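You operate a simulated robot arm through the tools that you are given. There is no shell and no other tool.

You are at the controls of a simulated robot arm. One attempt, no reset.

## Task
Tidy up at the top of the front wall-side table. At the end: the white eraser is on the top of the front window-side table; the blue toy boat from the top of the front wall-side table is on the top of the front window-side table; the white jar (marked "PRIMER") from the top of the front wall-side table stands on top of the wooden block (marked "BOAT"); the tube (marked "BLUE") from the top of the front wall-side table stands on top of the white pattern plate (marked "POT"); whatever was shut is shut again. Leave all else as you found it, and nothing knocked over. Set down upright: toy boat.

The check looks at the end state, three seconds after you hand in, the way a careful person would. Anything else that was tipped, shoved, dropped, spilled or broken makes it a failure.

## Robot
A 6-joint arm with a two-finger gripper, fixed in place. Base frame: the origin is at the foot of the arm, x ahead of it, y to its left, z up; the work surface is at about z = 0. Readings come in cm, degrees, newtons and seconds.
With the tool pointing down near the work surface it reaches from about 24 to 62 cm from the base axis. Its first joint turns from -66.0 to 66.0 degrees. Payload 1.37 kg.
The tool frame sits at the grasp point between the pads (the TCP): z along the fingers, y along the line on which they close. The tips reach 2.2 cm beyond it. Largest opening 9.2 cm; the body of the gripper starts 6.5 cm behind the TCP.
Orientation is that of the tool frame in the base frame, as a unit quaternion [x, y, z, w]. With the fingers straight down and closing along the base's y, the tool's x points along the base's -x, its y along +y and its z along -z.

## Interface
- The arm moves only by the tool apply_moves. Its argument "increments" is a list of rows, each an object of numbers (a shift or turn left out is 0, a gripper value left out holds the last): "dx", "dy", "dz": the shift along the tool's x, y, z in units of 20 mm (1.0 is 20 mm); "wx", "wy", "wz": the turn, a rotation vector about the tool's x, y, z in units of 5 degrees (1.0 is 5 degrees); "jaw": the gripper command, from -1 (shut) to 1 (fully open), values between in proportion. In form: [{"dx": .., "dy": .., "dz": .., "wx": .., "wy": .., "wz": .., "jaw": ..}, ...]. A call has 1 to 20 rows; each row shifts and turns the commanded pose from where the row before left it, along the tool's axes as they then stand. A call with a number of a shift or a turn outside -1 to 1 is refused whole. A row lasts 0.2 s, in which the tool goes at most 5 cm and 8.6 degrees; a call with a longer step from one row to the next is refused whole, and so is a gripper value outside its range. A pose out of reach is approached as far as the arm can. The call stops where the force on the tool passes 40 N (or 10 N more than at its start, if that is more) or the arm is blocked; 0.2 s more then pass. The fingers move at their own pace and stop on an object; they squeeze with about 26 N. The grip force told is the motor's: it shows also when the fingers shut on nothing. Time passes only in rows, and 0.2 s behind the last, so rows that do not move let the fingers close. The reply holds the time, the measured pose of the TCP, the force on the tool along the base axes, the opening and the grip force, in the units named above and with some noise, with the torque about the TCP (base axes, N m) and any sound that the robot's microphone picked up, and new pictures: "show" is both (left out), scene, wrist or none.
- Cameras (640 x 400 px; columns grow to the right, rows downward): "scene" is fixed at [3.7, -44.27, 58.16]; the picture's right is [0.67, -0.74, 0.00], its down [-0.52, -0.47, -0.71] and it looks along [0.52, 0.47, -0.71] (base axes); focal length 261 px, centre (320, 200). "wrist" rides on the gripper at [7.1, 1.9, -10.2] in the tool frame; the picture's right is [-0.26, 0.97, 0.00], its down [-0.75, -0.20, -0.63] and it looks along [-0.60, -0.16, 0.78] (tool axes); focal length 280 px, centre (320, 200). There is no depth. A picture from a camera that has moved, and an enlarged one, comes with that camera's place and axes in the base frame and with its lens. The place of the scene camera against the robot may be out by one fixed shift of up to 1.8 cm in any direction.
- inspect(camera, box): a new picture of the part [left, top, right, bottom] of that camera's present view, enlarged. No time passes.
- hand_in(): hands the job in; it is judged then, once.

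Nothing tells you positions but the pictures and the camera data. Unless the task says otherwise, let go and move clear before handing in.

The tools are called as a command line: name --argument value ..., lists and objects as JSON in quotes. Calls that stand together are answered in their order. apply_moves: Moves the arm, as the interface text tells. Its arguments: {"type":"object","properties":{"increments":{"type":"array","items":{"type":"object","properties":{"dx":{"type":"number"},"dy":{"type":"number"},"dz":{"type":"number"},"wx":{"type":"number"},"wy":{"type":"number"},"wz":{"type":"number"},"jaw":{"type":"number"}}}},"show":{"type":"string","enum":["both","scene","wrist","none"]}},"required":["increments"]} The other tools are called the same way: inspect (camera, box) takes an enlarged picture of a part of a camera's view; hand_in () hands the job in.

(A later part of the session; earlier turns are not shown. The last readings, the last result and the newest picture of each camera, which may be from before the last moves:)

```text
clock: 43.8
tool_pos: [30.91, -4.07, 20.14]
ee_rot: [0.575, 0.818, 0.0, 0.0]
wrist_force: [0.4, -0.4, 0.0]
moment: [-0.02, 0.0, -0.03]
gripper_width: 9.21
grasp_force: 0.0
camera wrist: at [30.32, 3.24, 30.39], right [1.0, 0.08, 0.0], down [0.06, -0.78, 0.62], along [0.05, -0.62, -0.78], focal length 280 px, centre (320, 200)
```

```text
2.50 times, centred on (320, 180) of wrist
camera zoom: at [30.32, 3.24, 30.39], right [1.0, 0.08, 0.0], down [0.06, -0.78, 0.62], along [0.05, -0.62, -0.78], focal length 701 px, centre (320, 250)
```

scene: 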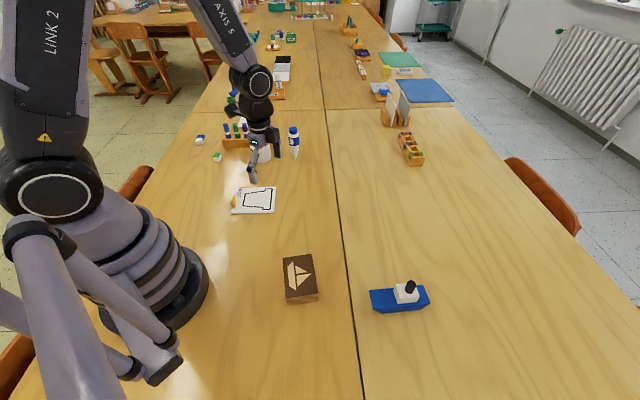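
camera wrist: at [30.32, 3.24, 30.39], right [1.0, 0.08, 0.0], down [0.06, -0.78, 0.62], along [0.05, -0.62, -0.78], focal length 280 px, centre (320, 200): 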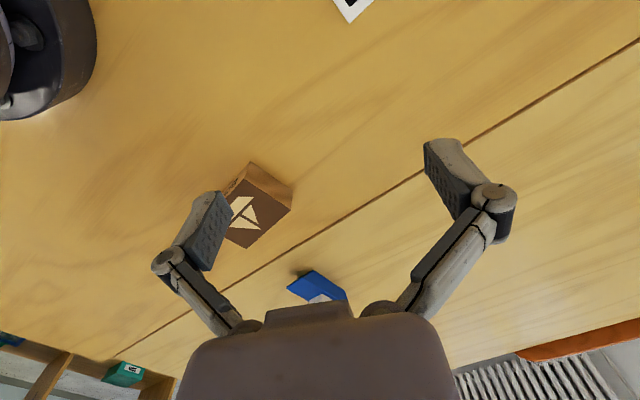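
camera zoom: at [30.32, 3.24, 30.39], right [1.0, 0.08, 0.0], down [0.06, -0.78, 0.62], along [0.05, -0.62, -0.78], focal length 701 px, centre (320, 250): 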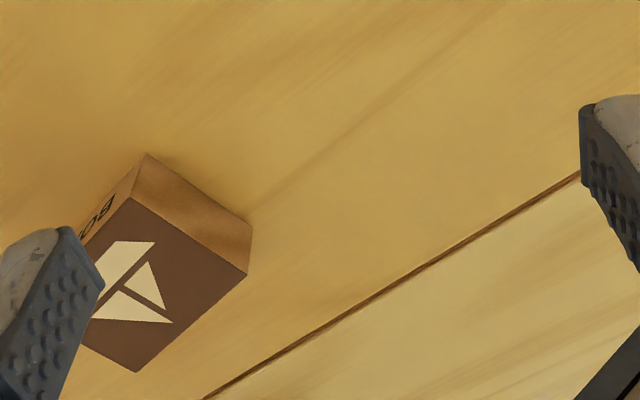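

The block measures about 6.7 x 9.7 cm, centred near (23.0, -21.3) with its top at z≈3.9. Now I swing back toward the eraser on the far left.

apply_moves --increments '[{"dx": 0.829, "dy": 0.299, "wz": -0.928}, {"dx": 0.802, "dy": 0.365, "wz": -0.928}, {"dx": 0.77, "dy": 0.428, "wz": -0.928}, {"dx": 0.733, "dy": 0.489, "wz": -0.928}, {"dx": 0.691, "dy": 0.547, "wz": -0.928}, {"dx": 0.645, "dy": 0.601, "wz": -0.928}, {"dx": 0.594, "dy": 0.651, "wz": -0.928}, {"dx": 0.539, "dy": 0.697, "wz": -0.928}, {"dx": 0.481, "dy": 0.739, "wz": -0.928}, {"dx": 0.42, "dy": 0.775, "wz": -0.928}, {"dx": 0.356, "dy": 0.807, "wz": -0.928}, {"dx": 0.289, "dy": 0.833, "wz": -0.928}, {"dx": 0.221, "dy": 0.853, "wz": -0.928}, {"dx": 0.151, "dy": 0.868, "wz": -0.928}, {"dx": 0.08, "dy": 0.878, "wz": -0.928}, {"dx": 0.009, "dy": 0.8815, "wz": -0.928}, {"dx": -0.062, "dy": 0.879, "wz": -0.928}, {"dx": -0.133, "dy": 0.871, "wz": -0.928}, {"dx": -0.203, "dy": 0.858, "wz": -0.928}, {"dx": -0.272, "dy": 0.839, "wz": -0.928}]'

```text
clock: 48.0
tool_pos: [30.87, 31.3, 20.14]
ee_rot: [-0.198, 0.98, 0.0, 0.0]
wrist_force: [0.1, 0.1, -0.6]
moment: [0.01, 0.01, 0.0]
gripper_width: 9.21
grasp_force: 0.0
camera wrist: at [23.54, 30.25, 30.42], right [-0.13, 0.99, 0.0], down [0.77, 0.1, 0.63], along [0.62, 0.08, -0.78], focal length 280 px, centre (320, 200)
```

scene: 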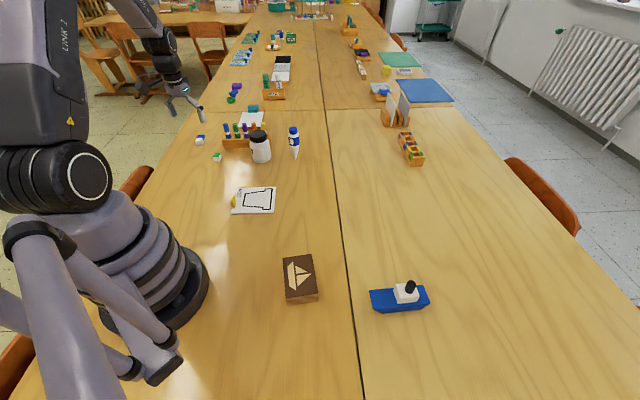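
wrist: 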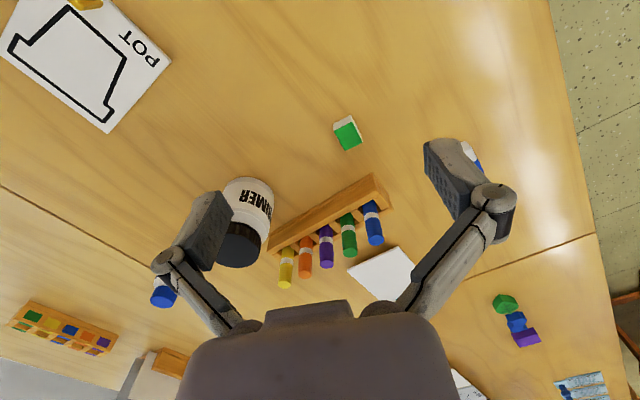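

apply_moves --increments '[{"wz": -0.92}, {"wz": -0.92}, {"wz": -0.92}, {"wz": -0.92}, {"wz": -0.92}, {"dx": -0.82, "dy": 0.553, "dz": 0.42}, {"dx": -0.82, "dy": 0.553, "dz": 0.42}, {"dx": -0.82, "dy": 0.553, "dz": 0.42}, {"dx": -0.82, "dy": 0.553, "dz": 0.42}, {"dx": -0.82, "dy": 0.553, "dz": 0.42}, {"dx": -0.82, "dy": 0.553, "dz": 0.42}, {}]'

inspect --camera "wrist" --box '[290, 100, 430, 240]'

```text
clock: 50.6
tool_pos: [32.9, 43.02, 15.05]
ee_rot: [-0.388, 0.922, 0.001, -0.001]
wrist_force: [0.3, -0.3, 0.1]
moment: [-0.01, 0.0, -0.03]
gripper_width: 9.22
grasp_force: 0.1
camera wrist: at [26.63, 39.2, 25.31], right [-0.51, 0.86, 0.0], down [0.67, 0.4, 0.63], along [0.54, 0.32, -0.78], focal length 280 px, centre (320, 200)
```

scene: 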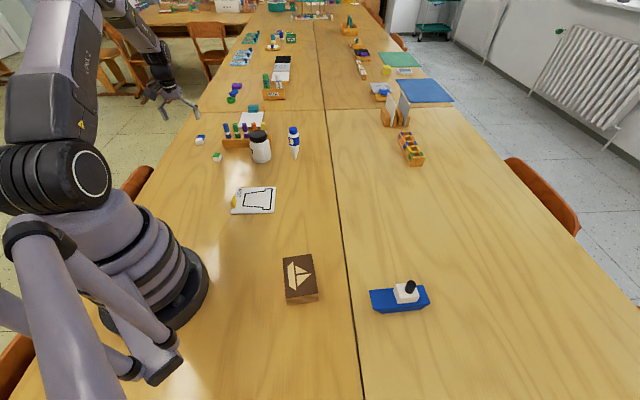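
wrist: 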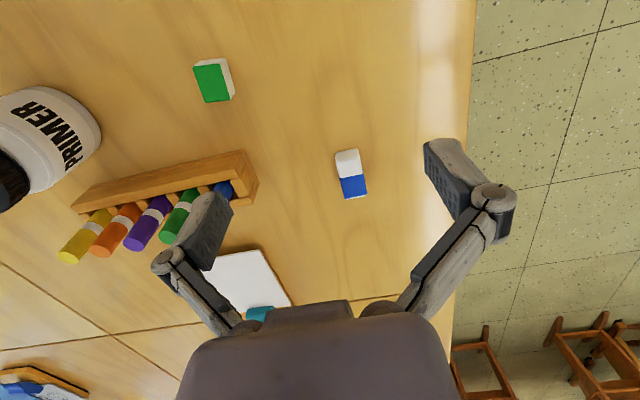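

```text
2.86 times, centred on (360, 170) of wrist
camera zoom: at [26.63, 39.2, 25.31], right [-0.51, 0.86, 0.0], down [0.67, 0.4, 0.63], along [0.54, 0.32, -0.78], focal length 801 px, centre (206, 286)
```

zoom: 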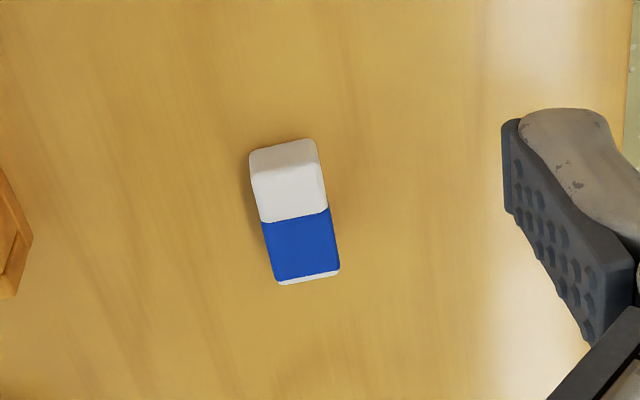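

The eraser is about 5.4 x 2.4 cm, centred near (38.9, 50.3), just at the edge of reach. I tilt the tool 20° outward, narrow the jaws and come in over its near half.

apply_moves --increments '[{"wz": 0.2, "jaw": 0.2}, {"wy": -1}, {"wy": -1}, {"wy": -1}, {"wy": -1}, {"dx": -0.437, "dy": 0.082, "dz": 0.78}, {"dx": -0.437, "dy": 0.082, "dz": 0.78}, {"dx": -0.437, "dy": 0.082, "dz": 0.78}, {"dx": -0.437, "dy": 0.082, "dz": 0.78}, {"dx": -0.437, "dy": 0.082, "dz": 0.78}, {"dx": -0.437, "dy": 0.082, "dz": 0.78}, {}]'

```text
clock: 53.2
tool_pos: [38.08, 49.4, 8.13]
ee_rot: [-0.375, 0.911, 0.066, 0.16]
wrist_force: [-0.7, 0.5, -0.3]
moment: [0.01, -0.02, 0.0]
gripper_width: 5.55
grasp_force: 0.2
camera wrist: at [29.45, 43.49, 15.27], right [-0.5, 0.86, 0.09], down [0.49, 0.2, 0.85], along [0.71, 0.47, -0.53], focal length 280 px, centre (320, 200)
```

scene: 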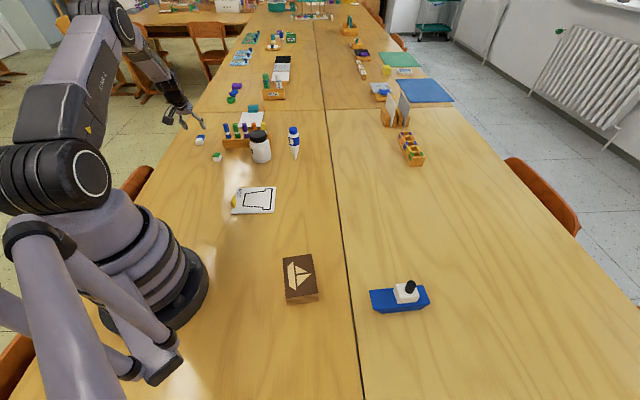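
wrist: 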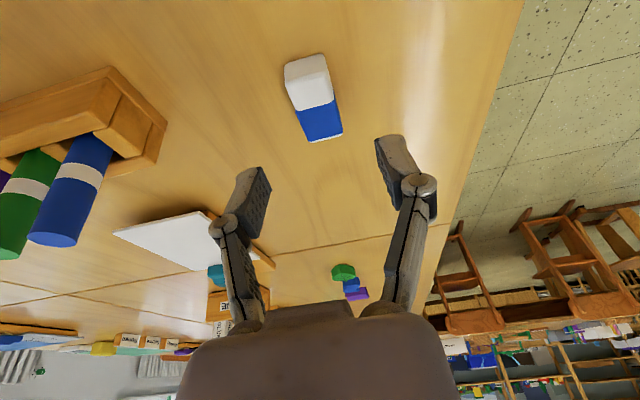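

apply_moves --increments '[{"dx": 0.158, "dz": 0.433}, {"dx": 0.158, "dz": 0.433}, {"dx": 0.158, "dz": 0.433}, {"dx": 0.158, "dz": 0.433}, {"dx": 0.158, "dz": 0.433}, {"dx": 0.1, "dz": 0.29}, {}]'

```text
clock: 54.8
tool_pos: [38.08, 49.23, 2.75]
ee_rot: [-0.374, 0.911, 0.066, 0.161]
wrist_force: [0.4, 0.1, 0.3]
moment: [0.01, 0.02, -0.03]
gripper_width: 5.51
grasp_force: 0.0
camera wrist: at [29.47, 43.53, 10.08], right [-0.5, 0.86, 0.09], down [0.49, 0.2, 0.85], along [0.71, 0.47, -0.53], focal length 280 px, centre (320, 200)
```

scene: 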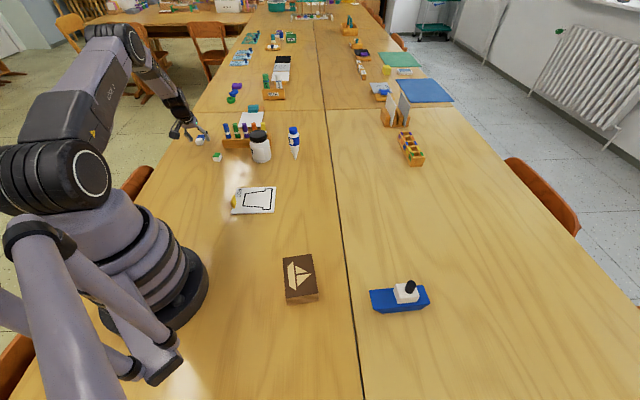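
wrist: 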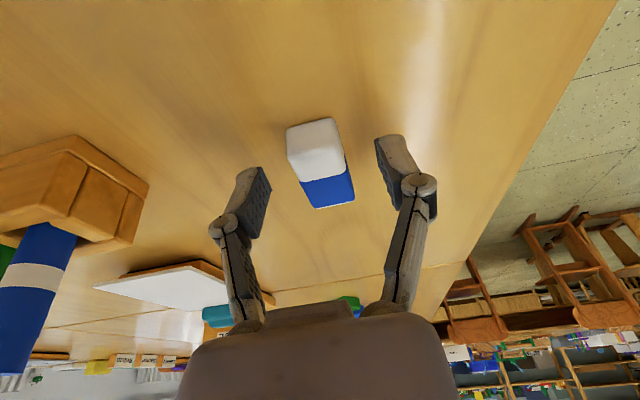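

The fingers straddle the eraser. I close gently.

apply_moves --increments '[{"jaw": -1}, {"jaw": -1}, {"jaw": -1}, {"jaw": -1}, {"jaw": -1}]' --show "wrist"

```text
clock: 56.0
tool_pos: [38.11, 49.31, 2.91]
ee_rot: [-0.374, 0.911, 0.065, 0.161]
wrist_force: [-0.1, 0.0, 0.5]
moment: [0.01, -0.04, 0.03]
gripper_width: 2.28
grasp_force: 25.7
camera wrist: at [29.47, 43.52, 10.09], right [-0.5, 0.86, 0.09], down [0.49, 0.2, 0.85], along [0.71, 0.47, -0.53], focal length 280 px, centre (320, 200)
```

wrist: 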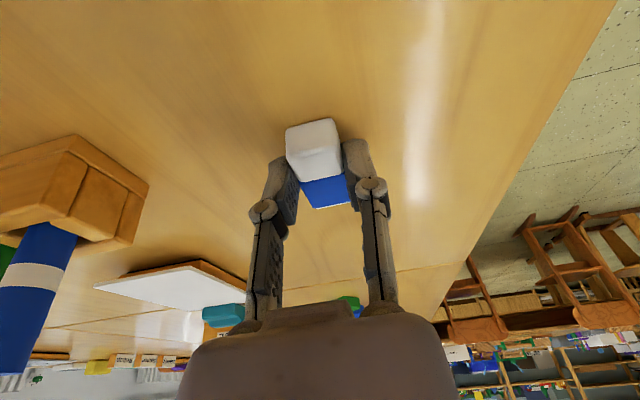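

apply_moves --increments '[{"dx": -0.034, "dz": -0.094}, {"dx": -0.034, "dz": -0.094}, {"dx": -0.051, "dz": -0.141}, {"dx": -0.068, "dz": -0.188}, {"dx": -0.086, "dz": -0.235}, {"dx": -0.1, "dz": -0.28}, {"dx": -0.1, "dz": -0.28}, {"dx": -0.1, "dz": -0.28}, {}]' --show "wrist"

```text
clock: 58.0
tool_pos: [37.98, 49.37, 6.24]
ee_rot: [-0.375, 0.911, 0.066, 0.16]
wrist_force: [1.0, -0.9, -0.7]
moment: [-0.02, 0.0, -0.02]
gripper_width: 2.29
grasp_force: 26.0
camera wrist: at [29.52, 43.52, 13.46], right [-0.5, 0.86, 0.09], down [0.49, 0.2, 0.84], along [0.71, 0.47, -0.53], focal length 280 px, centre (320, 200)
```

wrist: 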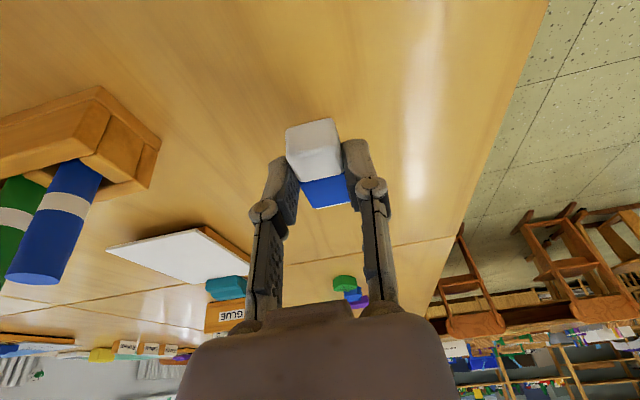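

The eraser is held. I lift to about 18 cm and retract inward.

apply_moves --increments '[{"dx": -0.293, "dz": -0.806}, {"dx": -0.293, "dz": -0.806}, {"dx": -0.293, "dz": -0.806}, {"dx": -0.293, "dz": -0.806}, {"dx": -0.293, "dz": -0.806}, {"dx": -0.293, "dz": -0.806}, {"dx": -0.293, "dz": -0.806}, {"dx": 0.5, "dz": -0.182}, {"dx": 0.94, "dz": -0.342}, {"dx": 0.94, "dz": -0.342}, {"dx": 0.94, "dz": -0.342}, {"dx": 0.94, "dz": -0.342}, {"dx": 0.94, "dz": -0.342}, {"dx": 0.94, "dz": -0.342}, {"dx": 0.94, "dz": -0.342}, {"dx": 0.94, "dz": -0.342}, {"dx": 0.94, "dz": -0.342}, {"dx": 0.94, "dz": -0.342}, {}]'

```text
clock: 62.0
tool_pos: [23.21, 34.55, 18.17]
ee_rot: [-0.375, 0.911, 0.065, 0.16]
wrist_force: [-0.4, -0.8, -0.7]
moment: [0.0, -0.03, 0.0]
gripper_width: 2.28
grasp_force: 26.8
camera wrist: at [14.52, 28.69, 25.38], right [-0.5, 0.86, 0.09], down [0.5, 0.2, 0.84], along [0.71, 0.47, -0.53], focal length 280 px, centre (320, 200)
```

scene: 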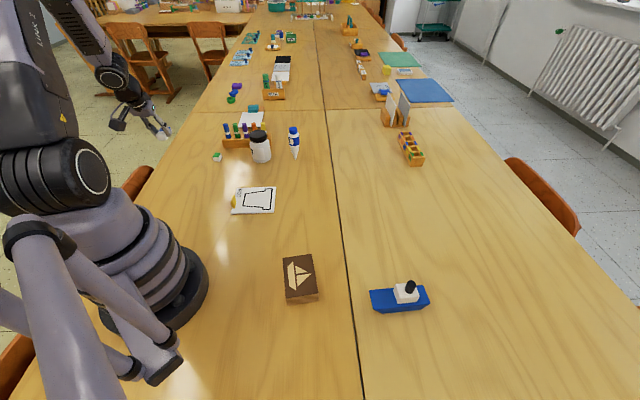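
wrist: 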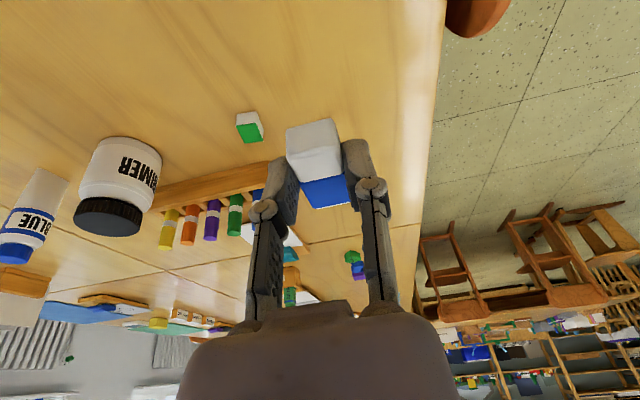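

apply_moves --increments '[{"dy": -0.49, "dx": -0.082, "dz": 0.03, "wx": 0.094, "wz": 0.258}, {"dy": -0.983, "dx": -0.165, "dz": 0.06, "wx": 0.188, "wz": 0.517}, {"dy": -0.983, "dx": -0.165, "dz": 0.06, "wx": 0.188, "wz": 0.517}, {"dy": -0.983, "dx": -0.165, "dz": 0.06, "wx": 0.188, "wz": 0.517}, {"dy": -0.983, "dx": -0.165, "dz": 0.06, "wx": 0.188, "wz": 0.517}, {"dy": -0.983, "dx": -0.165, "dz": 0.06, "wx": 0.188, "wz": 0.517}, {"dy": -0.983, "dx": -0.165, "dz": 0.06, "wx": 0.188, "wz": 0.517}, {"dy": -0.983, "dx": -0.165, "dz": 0.06, "wx": 0.188, "wz": 0.517}, {"dy": -0.983, "dx": -0.165, "dz": 0.06, "wx": 0.188, "wz": 0.517}, {"dy": -0.983, "dx": -0.165, "dz": 0.06, "wx": 0.188, "wz": 0.517}, {"dy": -0.983, "dx": -0.165, "dz": 0.06, "wx": 0.188, "wz": 0.517}, {"dy": -0.983, "dx": -0.165, "dz": 0.06, "wx": 0.188, "wz": 0.517}, {"dy": -0.983, "dx": -0.165, "dz": 0.06, "wx": 0.188, "wz": 0.517}, {"dy": -0.983, "dx": -0.165, "dz": 0.06, "wx": 0.188, "wz": 0.517}, {"dy": -0.983, "dx": -0.165, "dz": 0.06, "wx": 0.188, "wz": 0.517}, {"dy": -0.983, "dx": -0.165, "dz": 0.06, "wx": 0.188, "wz": 0.517}, {"dy": -0.983, "dx": -0.165, "dz": 0.06, "wx": 0.188, "wz": 0.517}, {"dy": -0.983, "dx": -0.165, "dz": 0.06, "wx": 0.188, "wz": 0.517}]' --show "scene"

```text
clock: 65.8
tool_pos: [41.16, 5.7, 18.25]
ee_rot: [0.03, 0.984, -0.005, 0.173]
wrist_force: [-0.3, 0.0, -0.5]
moment: [-0.02, 0.02, -0.04]
gripper_width: 2.3
grasp_force: 26.0
```

scene: 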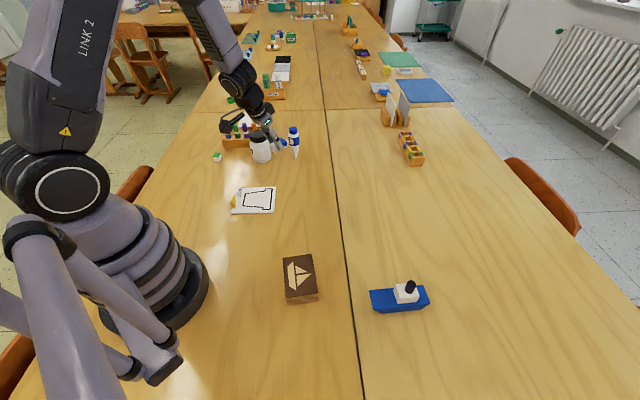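

apply_moves --increments '[{"dy": -0.983, "dx": -0.165, "dz": 0.06, "wx": 0.188, "wz": 0.517}, {"dy": -0.983, "dx": -0.165, "dz": 0.06, "wx": 0.188, "wz": 0.517}, {"dy": -0.983, "dx": -0.165, "dz": 0.06, "wx": 0.188, "wz": 0.517}, {"dy": -0.983, "dx": -0.165, "dz": 0.06, "wx": 0.188, "wz": 0.517}, {"dy": -0.983, "dx": -0.165, "dz": 0.06, "wx": 0.188, "wz": 0.517}, {"dy": -0.983, "dx": -0.165, "dz": 0.06, "wx": 0.188, "wz": 0.517}, {"dy": -0.983, "dx": -0.165, "dz": 0.06, "wx": 0.188, "wz": 0.517}, {"dy": -0.983, "dx": -0.165, "dz": 0.06, "wx": 0.188, "wz": 0.517}, {"dy": -0.983, "dx": -0.165, "dz": 0.06, "wx": 0.188, "wz": 0.517}, {"dy": -0.983, "dx": -0.165, "dz": 0.06, "wx": 0.188, "wz": 0.517}, {"dy": -0.983, "dx": -0.165, "dz": 0.06, "wx": 0.188, "wz": 0.517}, {"dy": -0.983, "dx": -0.165, "dz": 0.06, "wx": 0.188, "wz": 0.517}, {"dy": -0.983, "dx": -0.165, "dz": 0.06, "wx": 0.188, "wz": 0.517}, {"dy": -0.983, "dx": -0.165, "dz": 0.06, "wx": 0.188, "wz": 0.517}, {"dy": -0.983, "dx": -0.165, "dz": 0.06, "wx": 0.188, "wz": 0.517}, {"dy": -0.49, "dx": -0.082, "dz": 0.03, "wx": 0.094, "wz": 0.258}, {}]' --show "scene"

```text
clock: 69.4
tool_pos: [34.3, -23.95, 18.19]
ee_rot: [0.385, 0.906, -0.069, 0.16]
wrist_force: [-0.1, 0.5, 0.1]
moment: [0.01, 0.01, 0.05]
gripper_width: 2.29
grasp_force: 26.0
```

scene: 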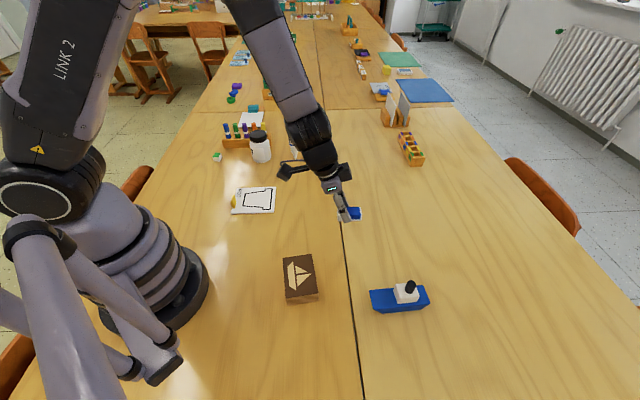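

apply_moves --increments '[{"dx": -0.895, "dy": 0.203, "dz": 0.327}, {"dx": -0.895, "dy": 0.203, "dz": 0.327}, {"dx": -0.895, "dy": 0.203, "dz": 0.327}, {"dx": -0.895, "dy": 0.203, "dz": 0.327}, {"dx": -0.895, "dy": 0.203, "dz": 0.327}, {"dx": -0.895, "dy": 0.203, "dz": 0.327}, {"dx": 0.268, "dz": 0.733}, {"dx": 0.268, "dz": 0.733}, {"dx": 0.268, "dz": 0.733}, {"dx": 0.268, "dz": 0.733}, {"dx": 0.268, "dz": 0.733}, {"dx": 0.268, "dz": 0.733}, {"dx": 0.268, "dz": 0.733}, {"dx": 0.268, "dz": 0.733}, {}]'

```text
clock: 72.6
tool_pos: [44.05, -30.38, 5.65]
ee_rot: [0.385, 0.907, -0.069, 0.159]
wrist_force: [-0.6, -0.3, -0.2]
moment: [-0.01, 0.03, 0.03]
gripper_width: 2.29
grasp_force: 26.3
camera wrist: at [38.31, -21.68, 12.89], right [0.86, 0.49, 0.09], down [0.2, -0.5, 0.84], along [0.46, -0.71, -0.53], focal length 280 px, centre (320, 200)
```

scene: 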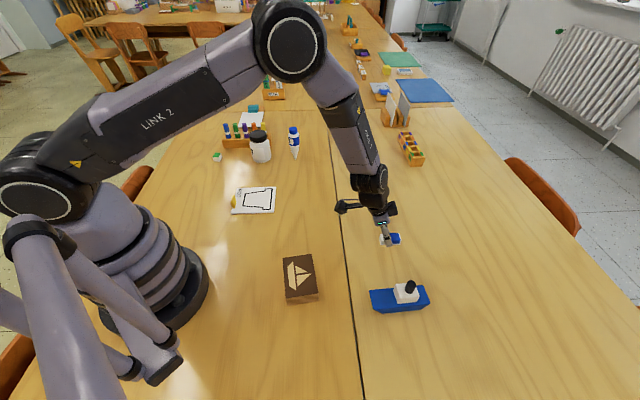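
wrist: 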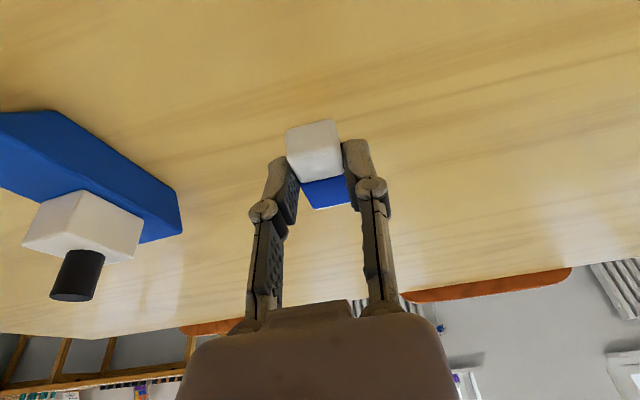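

apply_moves --increments '[{"dx": 0.103, "dz": 0.2815}, {"dx": 0.103, "dz": 0.2815}, {"dx": 0.103, "dz": 0.2815}, {"dx": 0.069, "dz": 0.188}, {"dx": 0.017, "dz": 0.047}, {"dx": 0.017, "dz": 0.047}, {}]' --show "none"

```text
clock: 74.2
tool_pos: [43.87, -30.37, 3.21]
ee_rot: [0.384, 0.907, -0.067, 0.159]
wrist_force: [-0.1, -0.6, -0.7]
moment: [-0.01, -0.05, 0.0]
gripper_width: 2.26
grasp_force: 25.7
```

apply_moves --increments '[{"dx": 0.017, "dz": 0.047}, {"dx": 0.017, "dz": 0.047}, {"dx": 0.017, "dz": 0.047}, {}]' --show "none"

```text
clock: 75.2
tool_pos: [43.94, -30.13, 2.93]
ee_rot: [0.384, 0.907, -0.068, 0.16]
wrist_force: [0.3, 1.0, -1.8]
moment: [-0.02, 0.02, 0.0]
gripper_width: 2.3
grasp_force: 26.1
```

apply_moves --increments '[{"dx": 0.017, "dz": 0.047}, {"dx": 0.017, "dz": 0.047}, {}]' --show "wrist"

```text
clock: 76.0
tool_pos: [44.06, -30.23, 2.94]
ee_rot: [0.384, 0.907, -0.068, 0.161]
wrist_force: [-3.8, 3.3, 9.1]
moment: [0.02, 0.01, -0.03]
gripper_width: 2.31
grasp_force: 25.8
camera wrist: at [38.32, -21.68, 10.08], right [0.86, 0.49, 0.09], down [0.2, -0.5, 0.85], along [0.46, -0.71, -0.53], focal length 280 px, centre (320, 200)
```

wrist: 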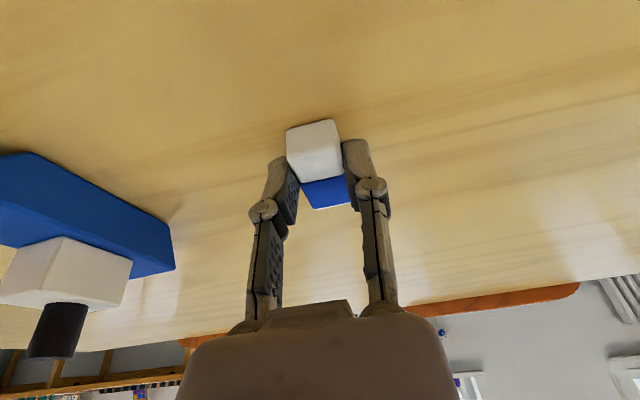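

Contact is made with 9 N. I open, back out along the tool axis and rise.

apply_moves --increments '[{"jaw": 0.2}, {"jaw": 0.2}, {"jaw": 0.2}, {"jaw": 0.2}, {"dz": -0.4}, {"dz": -0.8}, {"dz": -1}, {"dz": -1}, {"dz": -1}, {"dz": -1}, {"dz": -1}, {"dz": -1}, {}]'

```text
clock: 78.8
tool_pos: [40.66, -26.75, 16.35]
ee_rot: [0.385, 0.907, -0.068, 0.16]
wrist_force: [-0.5, 0.0, -0.2]
moment: [-0.01, -0.02, -0.02]
gripper_width: 5.5
grasp_force: 0.1
camera wrist: at [34.9, -18.15, 23.62], right [0.86, 0.49, 0.09], down [0.2, -0.5, 0.84], along [0.46, -0.71, -0.53], focal length 280 px, centre (320, 200)
```

scene: 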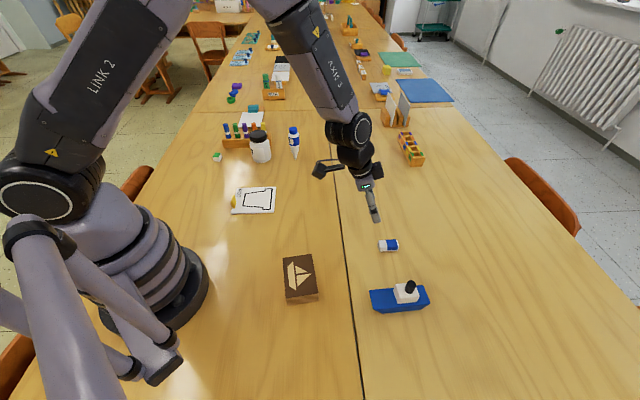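
wrist: 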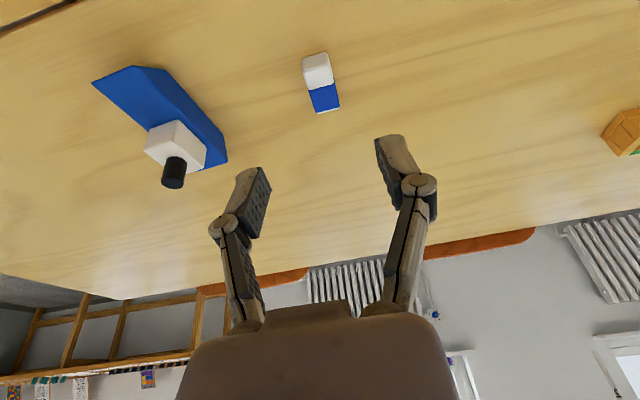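

The eraser lies flat on the window-side table. Now I untilt, rise and swing toward the jar for a closer look.

apply_moves --increments '[{"wy": 1, "jaw": 1}, {"wy": 1}, {"wy": 1}, {"wy": 1}, {"dz": -1}, {"dz": -1}, {"dz": -1}, {"dx": 0.785, "dy": 0.557, "wz": -0.66}, {"dx": 0.751, "dy": 0.601, "wz": -0.66}, {"dx": 0.716, "dy": 0.643, "wz": -0.66}, {"dx": 0.677, "dy": 0.683, "wz": -0.66}, {"dx": 0.637, "dy": 0.721, "wz": -0.66}, {"dx": 0.594, "dy": 0.756, "wz": -0.66}, {"dx": 0.55, "dy": 0.789, "wz": -0.66}, {"dx": 0.504, "dy": 0.82, "wz": -0.66}, {"dx": 0.456, "dy": 0.847, "wz": -0.66}, {"dx": 0.406, "dy": 0.872, "wz": -0.66}, {"dx": 0.355, "dy": 0.894, "wz": -0.66}, {"dx": 0.303, "dy": 0.913, "wz": -0.66}, {"dx": 0.25, "dy": 0.929, "wz": -0.66}]' --show "none"

apply_moves --increments '[{"dx": 0.196, "dy": 0.942, "wz": -0.66}, {"dx": 0.142, "dy": 0.951, "wz": -0.66}, {"dx": 0.087, "dy": 0.958, "wz": -0.66}, {"dx": 0.031, "dy": 0.962, "wz": -0.66}, {"dx": -0.024, "dy": 0.962, "wz": -0.66}, {"dx": -0.079, "dy": 0.959, "wz": -0.66}, {"dx": -0.134, "dy": 0.953, "wz": -0.66}, {"dx": -0.189, "dy": 0.943, "wz": -0.66}, {"dx": -0.243, "dy": 0.931, "wz": -0.66}, {"dx": -0.296, "dy": 0.915, "wz": -0.66}, {}]'

```text
clock: 83.0
tool_pos: [36.81, -2.01, 22.41]
ee_rot: [0.025, 1.0, 0.0, 0.0]
wrist_force: [0.2, -0.9, -0.4]
moment: [0.01, -0.02, 0.0]
gripper_width: 9.2
grasp_force: 0.0
```

```text
clock: 85.4
tool_pos: [33.73, 16.98, 22.28]
ee_rot: [-0.259, 0.966, 0.0, 0.0]
wrist_force: [-0.1, -0.5, 0.2]
moment: [0.01, -0.03, 0.01]
gripper_width: 9.19
grasp_force: 0.1
camera wrist: at [26.69, 15.1, 32.6], right [-0.26, 0.97, 0.0], down [0.75, 0.2, 0.63], along [0.6, 0.16, -0.78], focal length 280 px, centre (320, 200)
```

scene: 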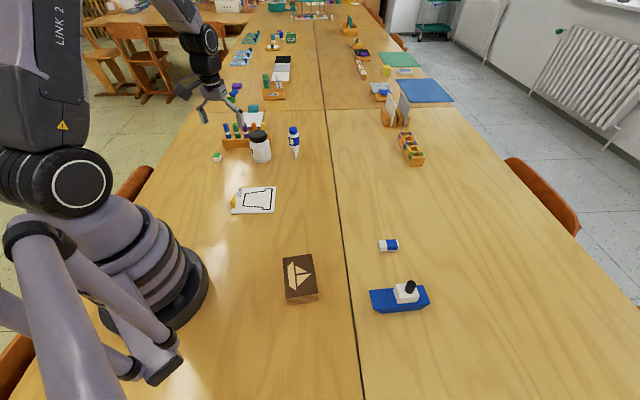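
wrist: 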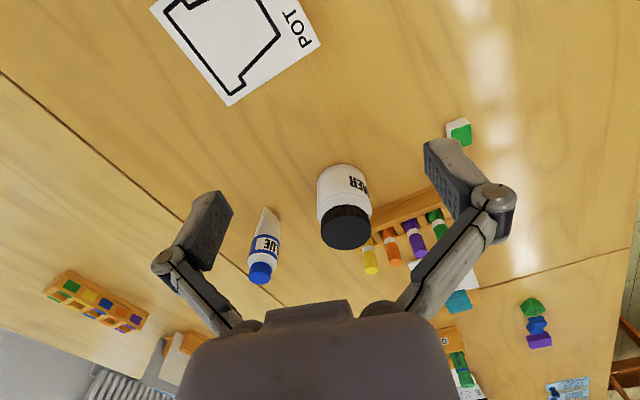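

inspect --camera "wrist" --box '[230, 150, 390, 290]'

inspect --camera "wrist" --box '[130, 0, 330, 120]'

```text
2.86 times, centred on (310, 220) of wrist
camera zoom: at [26.69, 15.1, 32.6], right [-0.26, 0.97, 0.0], down [0.75, 0.2, 0.63], along [0.6, 0.16, -0.78], focal length 801 px, centre (349, 143)
```

zoom: 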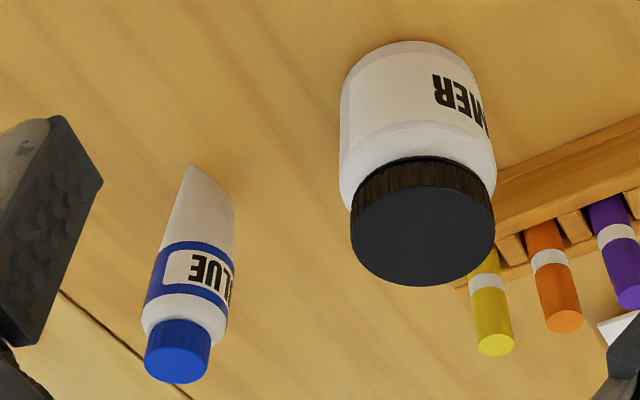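

```text
3.20 times, centred on (230, 60) of wrist
camera zoom: at [26.69, 15.1, 32.6], right [-0.26, 0.97, 0.0], down [0.75, 0.2, 0.63], along [0.6, 0.16, -0.78], focal length 897 px, centre (608, 648)
```

zoom: 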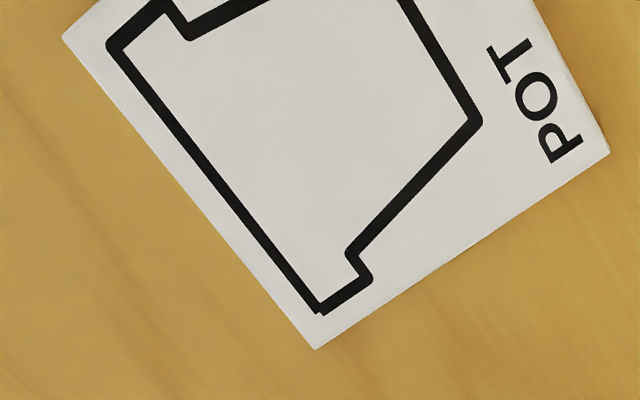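

The jar's axis is at about (47.95, 24.0), lid top near 9.8 cm, body about 6.8 cm wide. I move directly above it and lower to just over the lid to check centring.

apply_moves --increments '[{"dx": -0.879, "dy": -0.057}, {"dx": -0.879, "dy": -0.057}, {"dx": -0.879, "dy": -0.057}, {"dx": -0.879, "dy": -0.057}, {"dx": -0.879, "dy": -0.057}, {"dx": -0.879, "dy": -0.057}, {"dx": -0.879, "dy": -0.057}, {"dx": -0.879, "dy": -0.057}, {"dx": -0.879, "dy": -0.057}, {"dz": 0.9}, {"dz": 0.9}, {"dz": 0.9}, {"dz": 0.9}, {"dz": 0.6}, {}]'

```text
clock: 88.6
tool_pos: [48.1, 24.09, 13.93]
ee_rot: [-0.258, 0.966, 0.0, 0.0]
wrist_force: [-0.4, 0.3, 0.1]
moment: [0.01, 0.01, -0.02]
gripper_width: 9.18
grasp_force: 0.1
camera wrist: at [40.91, 22.18, 24.19], right [-0.26, 0.97, 0.0], down [0.75, 0.2, 0.63], along [0.6, 0.16, -0.78], focal length 280 px, centre (320, 200)
```

scene: 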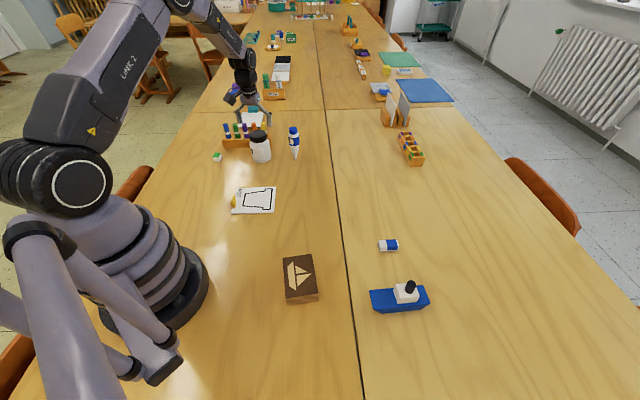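
wrist: 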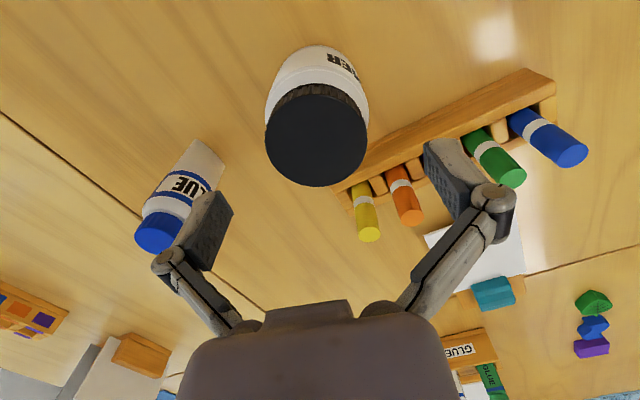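

Well centred. I correct 2–3 mm and descend around the jar body.

apply_moves --increments '[{"dx": 0.134, "dy": -0.06}, {"dz": 0.7}, {"dz": 0.8}, {"dz": 0.8}, {"dz": 0.8}, {"dz": 0.8}, {"dz": 0.8}, {}]'

```text
clock: 90.4
tool_pos: [48.15, 23.82, 4.7]
ee_rot: [-0.259, 0.966, -0.001, 0.001]
wrist_force: [-0.1, -3.1, 10.0]
moment: [-0.04, -0.19, -0.04]
gripper_width: 9.22
grasp_force: 0.0
camera wrist: at [40.84, 21.9, 14.86], right [-0.26, 0.97, 0.0], down [0.75, 0.2, 0.63], along [0.61, 0.16, -0.78], focal length 280 px, centre (320, 200)
```

scene: 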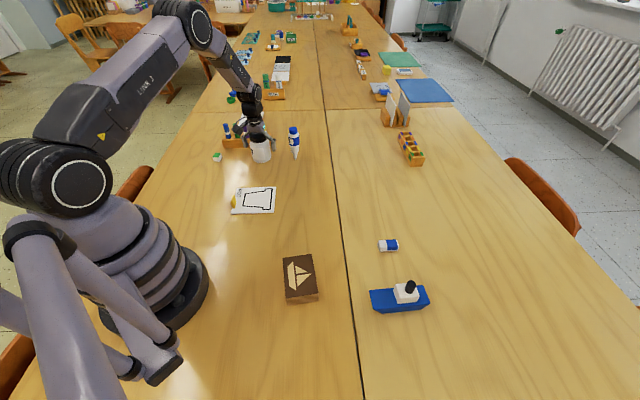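
wrist: 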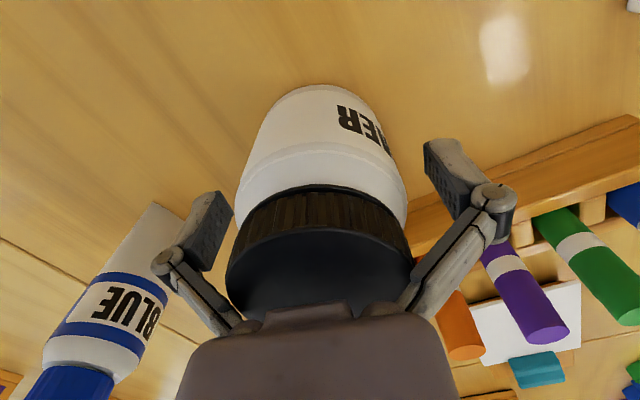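

A 10 N upward push shows that the gripper links are touching the lid. I back up 1.6 cm to grip higher on the body.

apply_moves --increments '[{"dz": -0.2}, {"dz": -0.3}, {"dz": -0.3}, {}]' --show "wrist"

inspect --camera "scene" --box '[220, 110, 310, 180]'

```text
clock: 91.4
tool_pos: [47.89, 23.69, 6.31]
ee_rot: [-0.259, 0.966, 0.0, 0.0]
wrist_force: [0.1, -0.3, 0.2]
moment: [0.02, -0.02, 0.02]
gripper_width: 9.23
grasp_force: 0.0
camera wrist: at [40.75, 21.91, 16.41], right [-0.26, 0.97, 0.0], down [0.75, 0.2, 0.63], along [0.6, 0.16, -0.78], focal length 280 px, centre (320, 200)
```

wrist: 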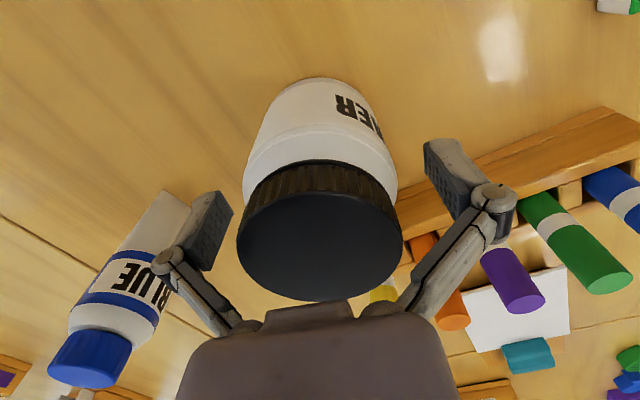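

```text
5.71 times, centred on (265, 145) of scene
camera zoom: at [3.7, -44.27, 58.16], right [0.67, -0.74, 0.0], down [-0.52, -0.47, -0.71], along [0.52, 0.47, -0.71], focal length 1494 px, centre (634, 514)
```

zoom: 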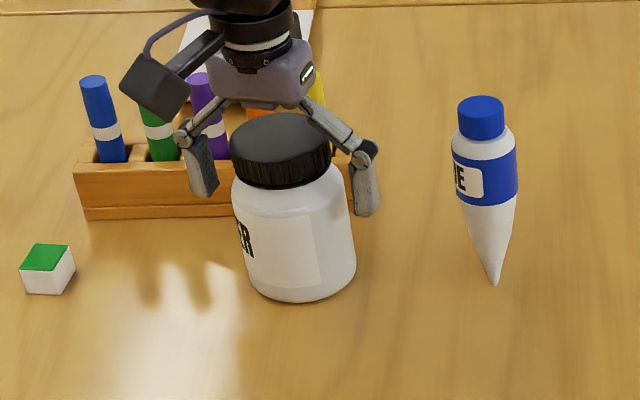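

Clear again and the jar is upright. I go up another 4 mm and close on the body.

apply_moves --increments '[{"dz": -0.2}, {"jaw": -1}, {"jaw": -1}, {"jaw": -1}, {"jaw": -1}, {"jaw": -1}]' --show "wrist"

```text
clock: 92.8
tool_pos: [47.9, 23.88, 6.58]
ee_rot: [-0.259, 0.966, 0.001, 0.001]
wrist_force: [-1.3, -2.9, 9.9]
moment: [-0.22, 0.01, 0.03]
gripper_width: 6.71
grasp_force: 26.5
camera wrist: at [40.77, 21.94, 16.85], right [-0.26, 0.97, 0.0], down [0.75, 0.2, 0.63], along [0.61, 0.16, -0.78], focal length 280 px, centre (320, 200)
```

wrist: 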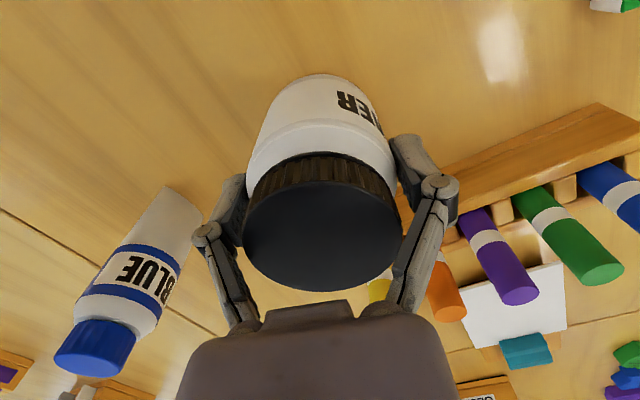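

The jar is gripped at 6.7 cm. I lift very slowly and watch for slip.

apply_moves --increments '[{"dz": -0.05}, {"dz": -0.05}, {"dz": -0.05}, {"dz": -0.1}, {"dz": -0.1}, {"dz": -0.1}, {}]' --show "both"

```text
clock: 94.4
tool_pos: [47.89, 23.72, 7.44]
ee_rot: [-0.258, 0.966, 0.0, 0.0]
wrist_force: [0.1, -0.1, -3.9]
moment: [-0.02, 0.01, -0.01]
gripper_width: 6.71
grasp_force: 25.9
camera wrist: at [40.77, 21.92, 17.7], right [-0.26, 0.97, 0.0], down [0.75, 0.2, 0.63], along [0.6, 0.16, -0.78], focal length 280 px, centre (320, 200)
```

scene: 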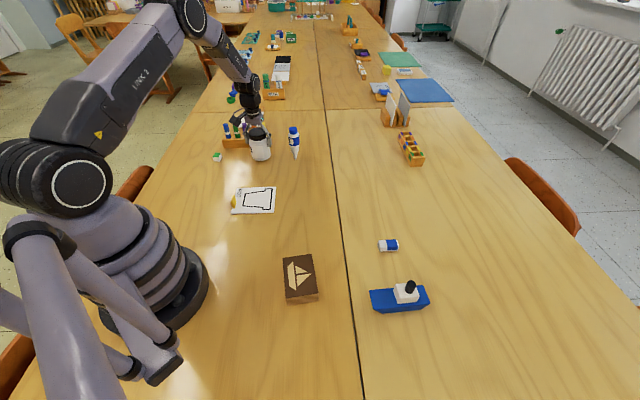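
wrist: 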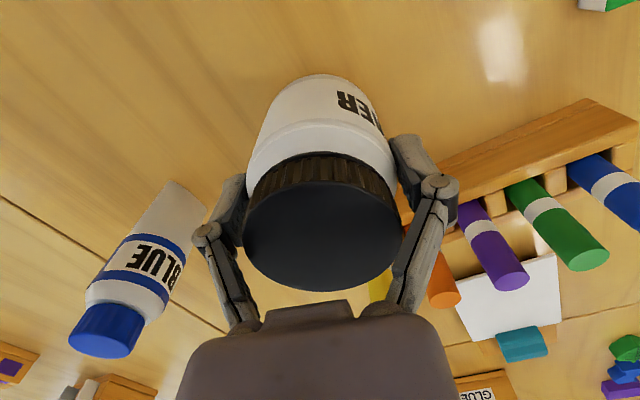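

The jar lifts (about 0.4 kg). I continue lifting smoothly.

apply_moves --increments '[{"dz": -0.15}, {"dz": -0.25}, {"dz": -0.35}, {"dz": -0.45}, {"dz": -0.5}, {"dz": -0.5}, {"dz": -0.5}, {"dz": -0.5}, {"dz": -0.5}, {"dz": -0.5}, {"dz": -0.5}, {"dz": -0.5}, {"dz": -0.4}, {"dz": -0.3}, {"dz": -0.15}, {}]' --show "scene"

```text
clock: 97.8
tool_pos: [47.9, 23.81, 19.63]
ee_rot: [-0.259, 0.966, -0.001, 0.0]
wrist_force: [-1.1, -0.5, -4.2]
moment: [0.0, 0.0, -0.02]
gripper_width: 6.75
grasp_force: 26.4
```

scene: 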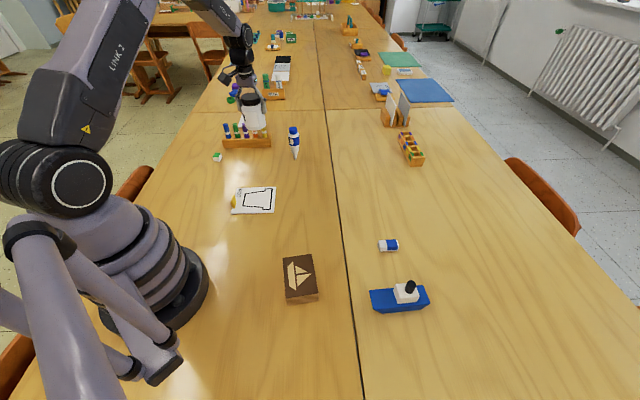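

apply_moves --increments '[{"dx": 0.376, "dy": -0.84, "wz": 0.385}, {"dx": 0.376, "dy": -0.84, "wz": 0.385}, {"dx": 0.376, "dy": -0.84, "wz": 0.385}, {"dx": 0.376, "dy": -0.84, "wz": 0.385}, {"dx": 0.376, "dy": -0.84, "wz": 0.385}, {"dx": 0.376, "dy": -0.84, "wz": 0.385}, {"dx": 0.372, "dy": -0.778, "wz": 0.385}, {"dx": 0.372, "dy": -0.778, "wz": 0.385}, {"dx": 0.372, "dy": -0.778, "wz": 0.385}, {"dx": 0.372, "dy": -0.778, "wz": 0.385}, {"dx": 0.372, "dy": -0.778, "wz": 0.385}, {"dx": 0.372, "dy": -0.778, "wz": 0.385}, {"dx": 0.367, "dy": -0.717, "wz": 0.385}, {"dx": 0.367, "dy": -0.717, "wz": 0.385}, {"dx": 0.367, "dy": -0.717, "wz": 0.385}, {"dx": 0.367, "dy": -0.717, "wz": 0.385}, {"dx": 0.367, "dy": -0.717, "wz": 0.385}, {"dx": 0.367, "dy": -0.717, "wz": 0.385}]' --show "scene"

```text
clock: 101.6
tool_pos: [41.97, -6.09, 19.52]
ee_rot: [0.041, 0.999, -0.001, 0.0]
wrist_force: [-0.1, -0.4, -2.6]
moment: [-0.01, 0.01, -0.01]
gripper_width: 6.72
grasp_force: 26.2
```

scene: 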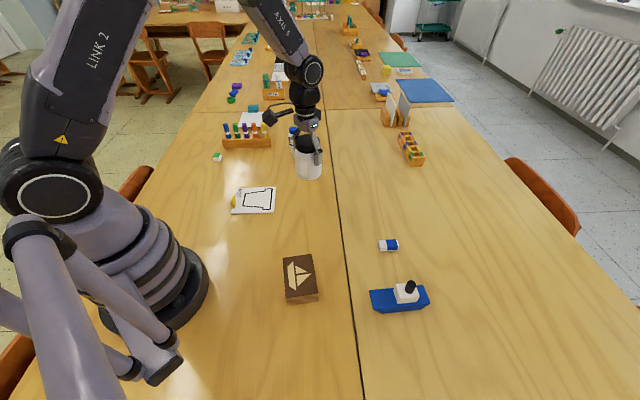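

apply_moves --increments '[{"dx": 0.362, "dy": -0.655, "wz": 0.385}, {"dx": 0.362, "dy": -0.655, "wz": 0.385}, {"dx": 0.362, "dy": -0.655, "wz": 0.385}, {"dx": 0.362, "dy": -0.655, "wz": 0.385}, {"dx": 0.362, "dy": -0.655, "wz": 0.385}, {"dx": 0.362, "dy": -0.655, "wz": 0.385}, {"dx": 0.357, "dy": -0.592, "wz": 0.385}, {"dx": 0.357, "dy": -0.592, "wz": 0.385}, {"dx": 0.357, "dy": -0.592, "wz": 0.385}, {"dx": 0.357, "dy": -0.592, "wz": 0.385}, {"dx": 0.357, "dy": -0.592, "wz": 0.385}, {"dx": 0.357, "dy": -0.592, "wz": 0.385}, {"dx": 0.352, "dy": -0.531, "wz": 0.385}, {"dx": 0.352, "dy": -0.531, "wz": 0.385}, {"dx": 0.352, "dy": -0.531, "wz": 0.385}, {"dx": 0.352, "dy": -0.531, "wz": 0.385}, {"dx": 0.352, "dy": -0.531, "wz": 0.385}, {"dx": 0.352, "dy": -0.531, "wz": 0.385}, {}]'

inspect --camera "scene" --box '[240, 190, 400, 310]'

```text
clock: 105.6
tool_pos: [22.88, -21.15, 19.55]
ee_rot: [0.338, 0.941, 0.001, 0.0]
wrist_force: [-0.6, -1.1, -3.2]
moment: [-0.04, 0.05, 0.03]
gripper_width: 6.73
grasp_force: 26.1
camera wrist: at [18.53, -15.19, 29.77], right [0.82, 0.58, 0.0], down [0.45, -0.64, 0.63], along [0.36, -0.51, -0.78], focal length 280 px, centre (320, 200)
```

scene: 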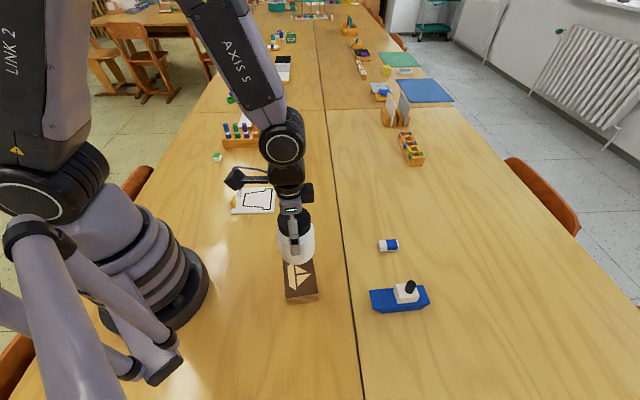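
wrist: 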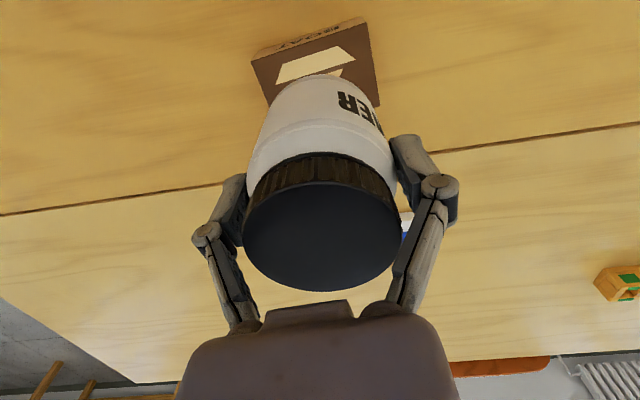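

```text
3.33 times, centred on (320, 250) of scene
camera zoom: at [3.7, -44.27, 58.16], right [0.67, -0.74, 0.0], down [-0.52, -0.47, -0.71], along [0.52, 0.47, -0.71], focal length 871 px, centre (320, 33)
```

zoom: 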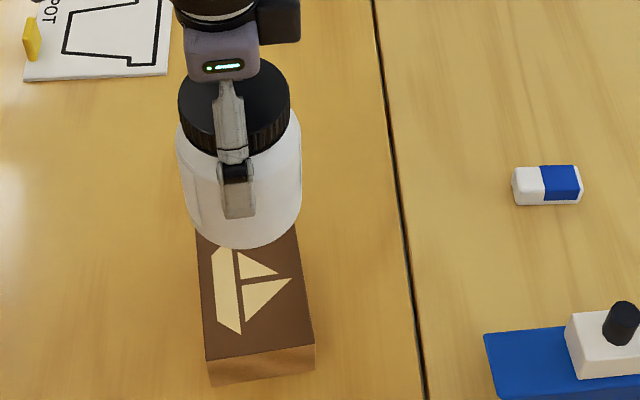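

inspect --camera "wrist" --box '[230, 0, 410, 130]'

```text
3.08 times, centred on (320, 65) of wrist
camera zoom: at [18.53, -15.19, 29.77], right [0.82, 0.58, 0.0], down [0.45, -0.64, 0.63], along [0.36, -0.51, -0.78], focal length 863 px, centre (320, 615)
```

zoom: 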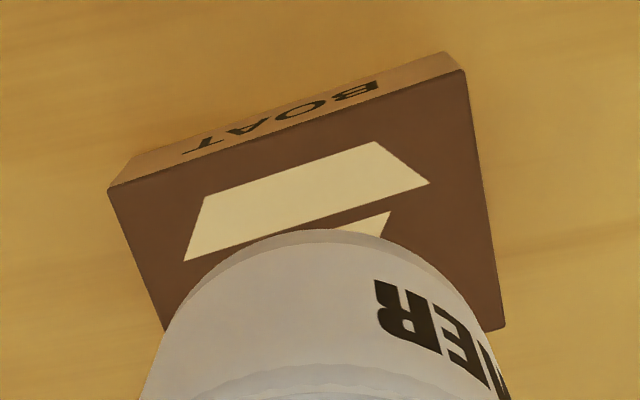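

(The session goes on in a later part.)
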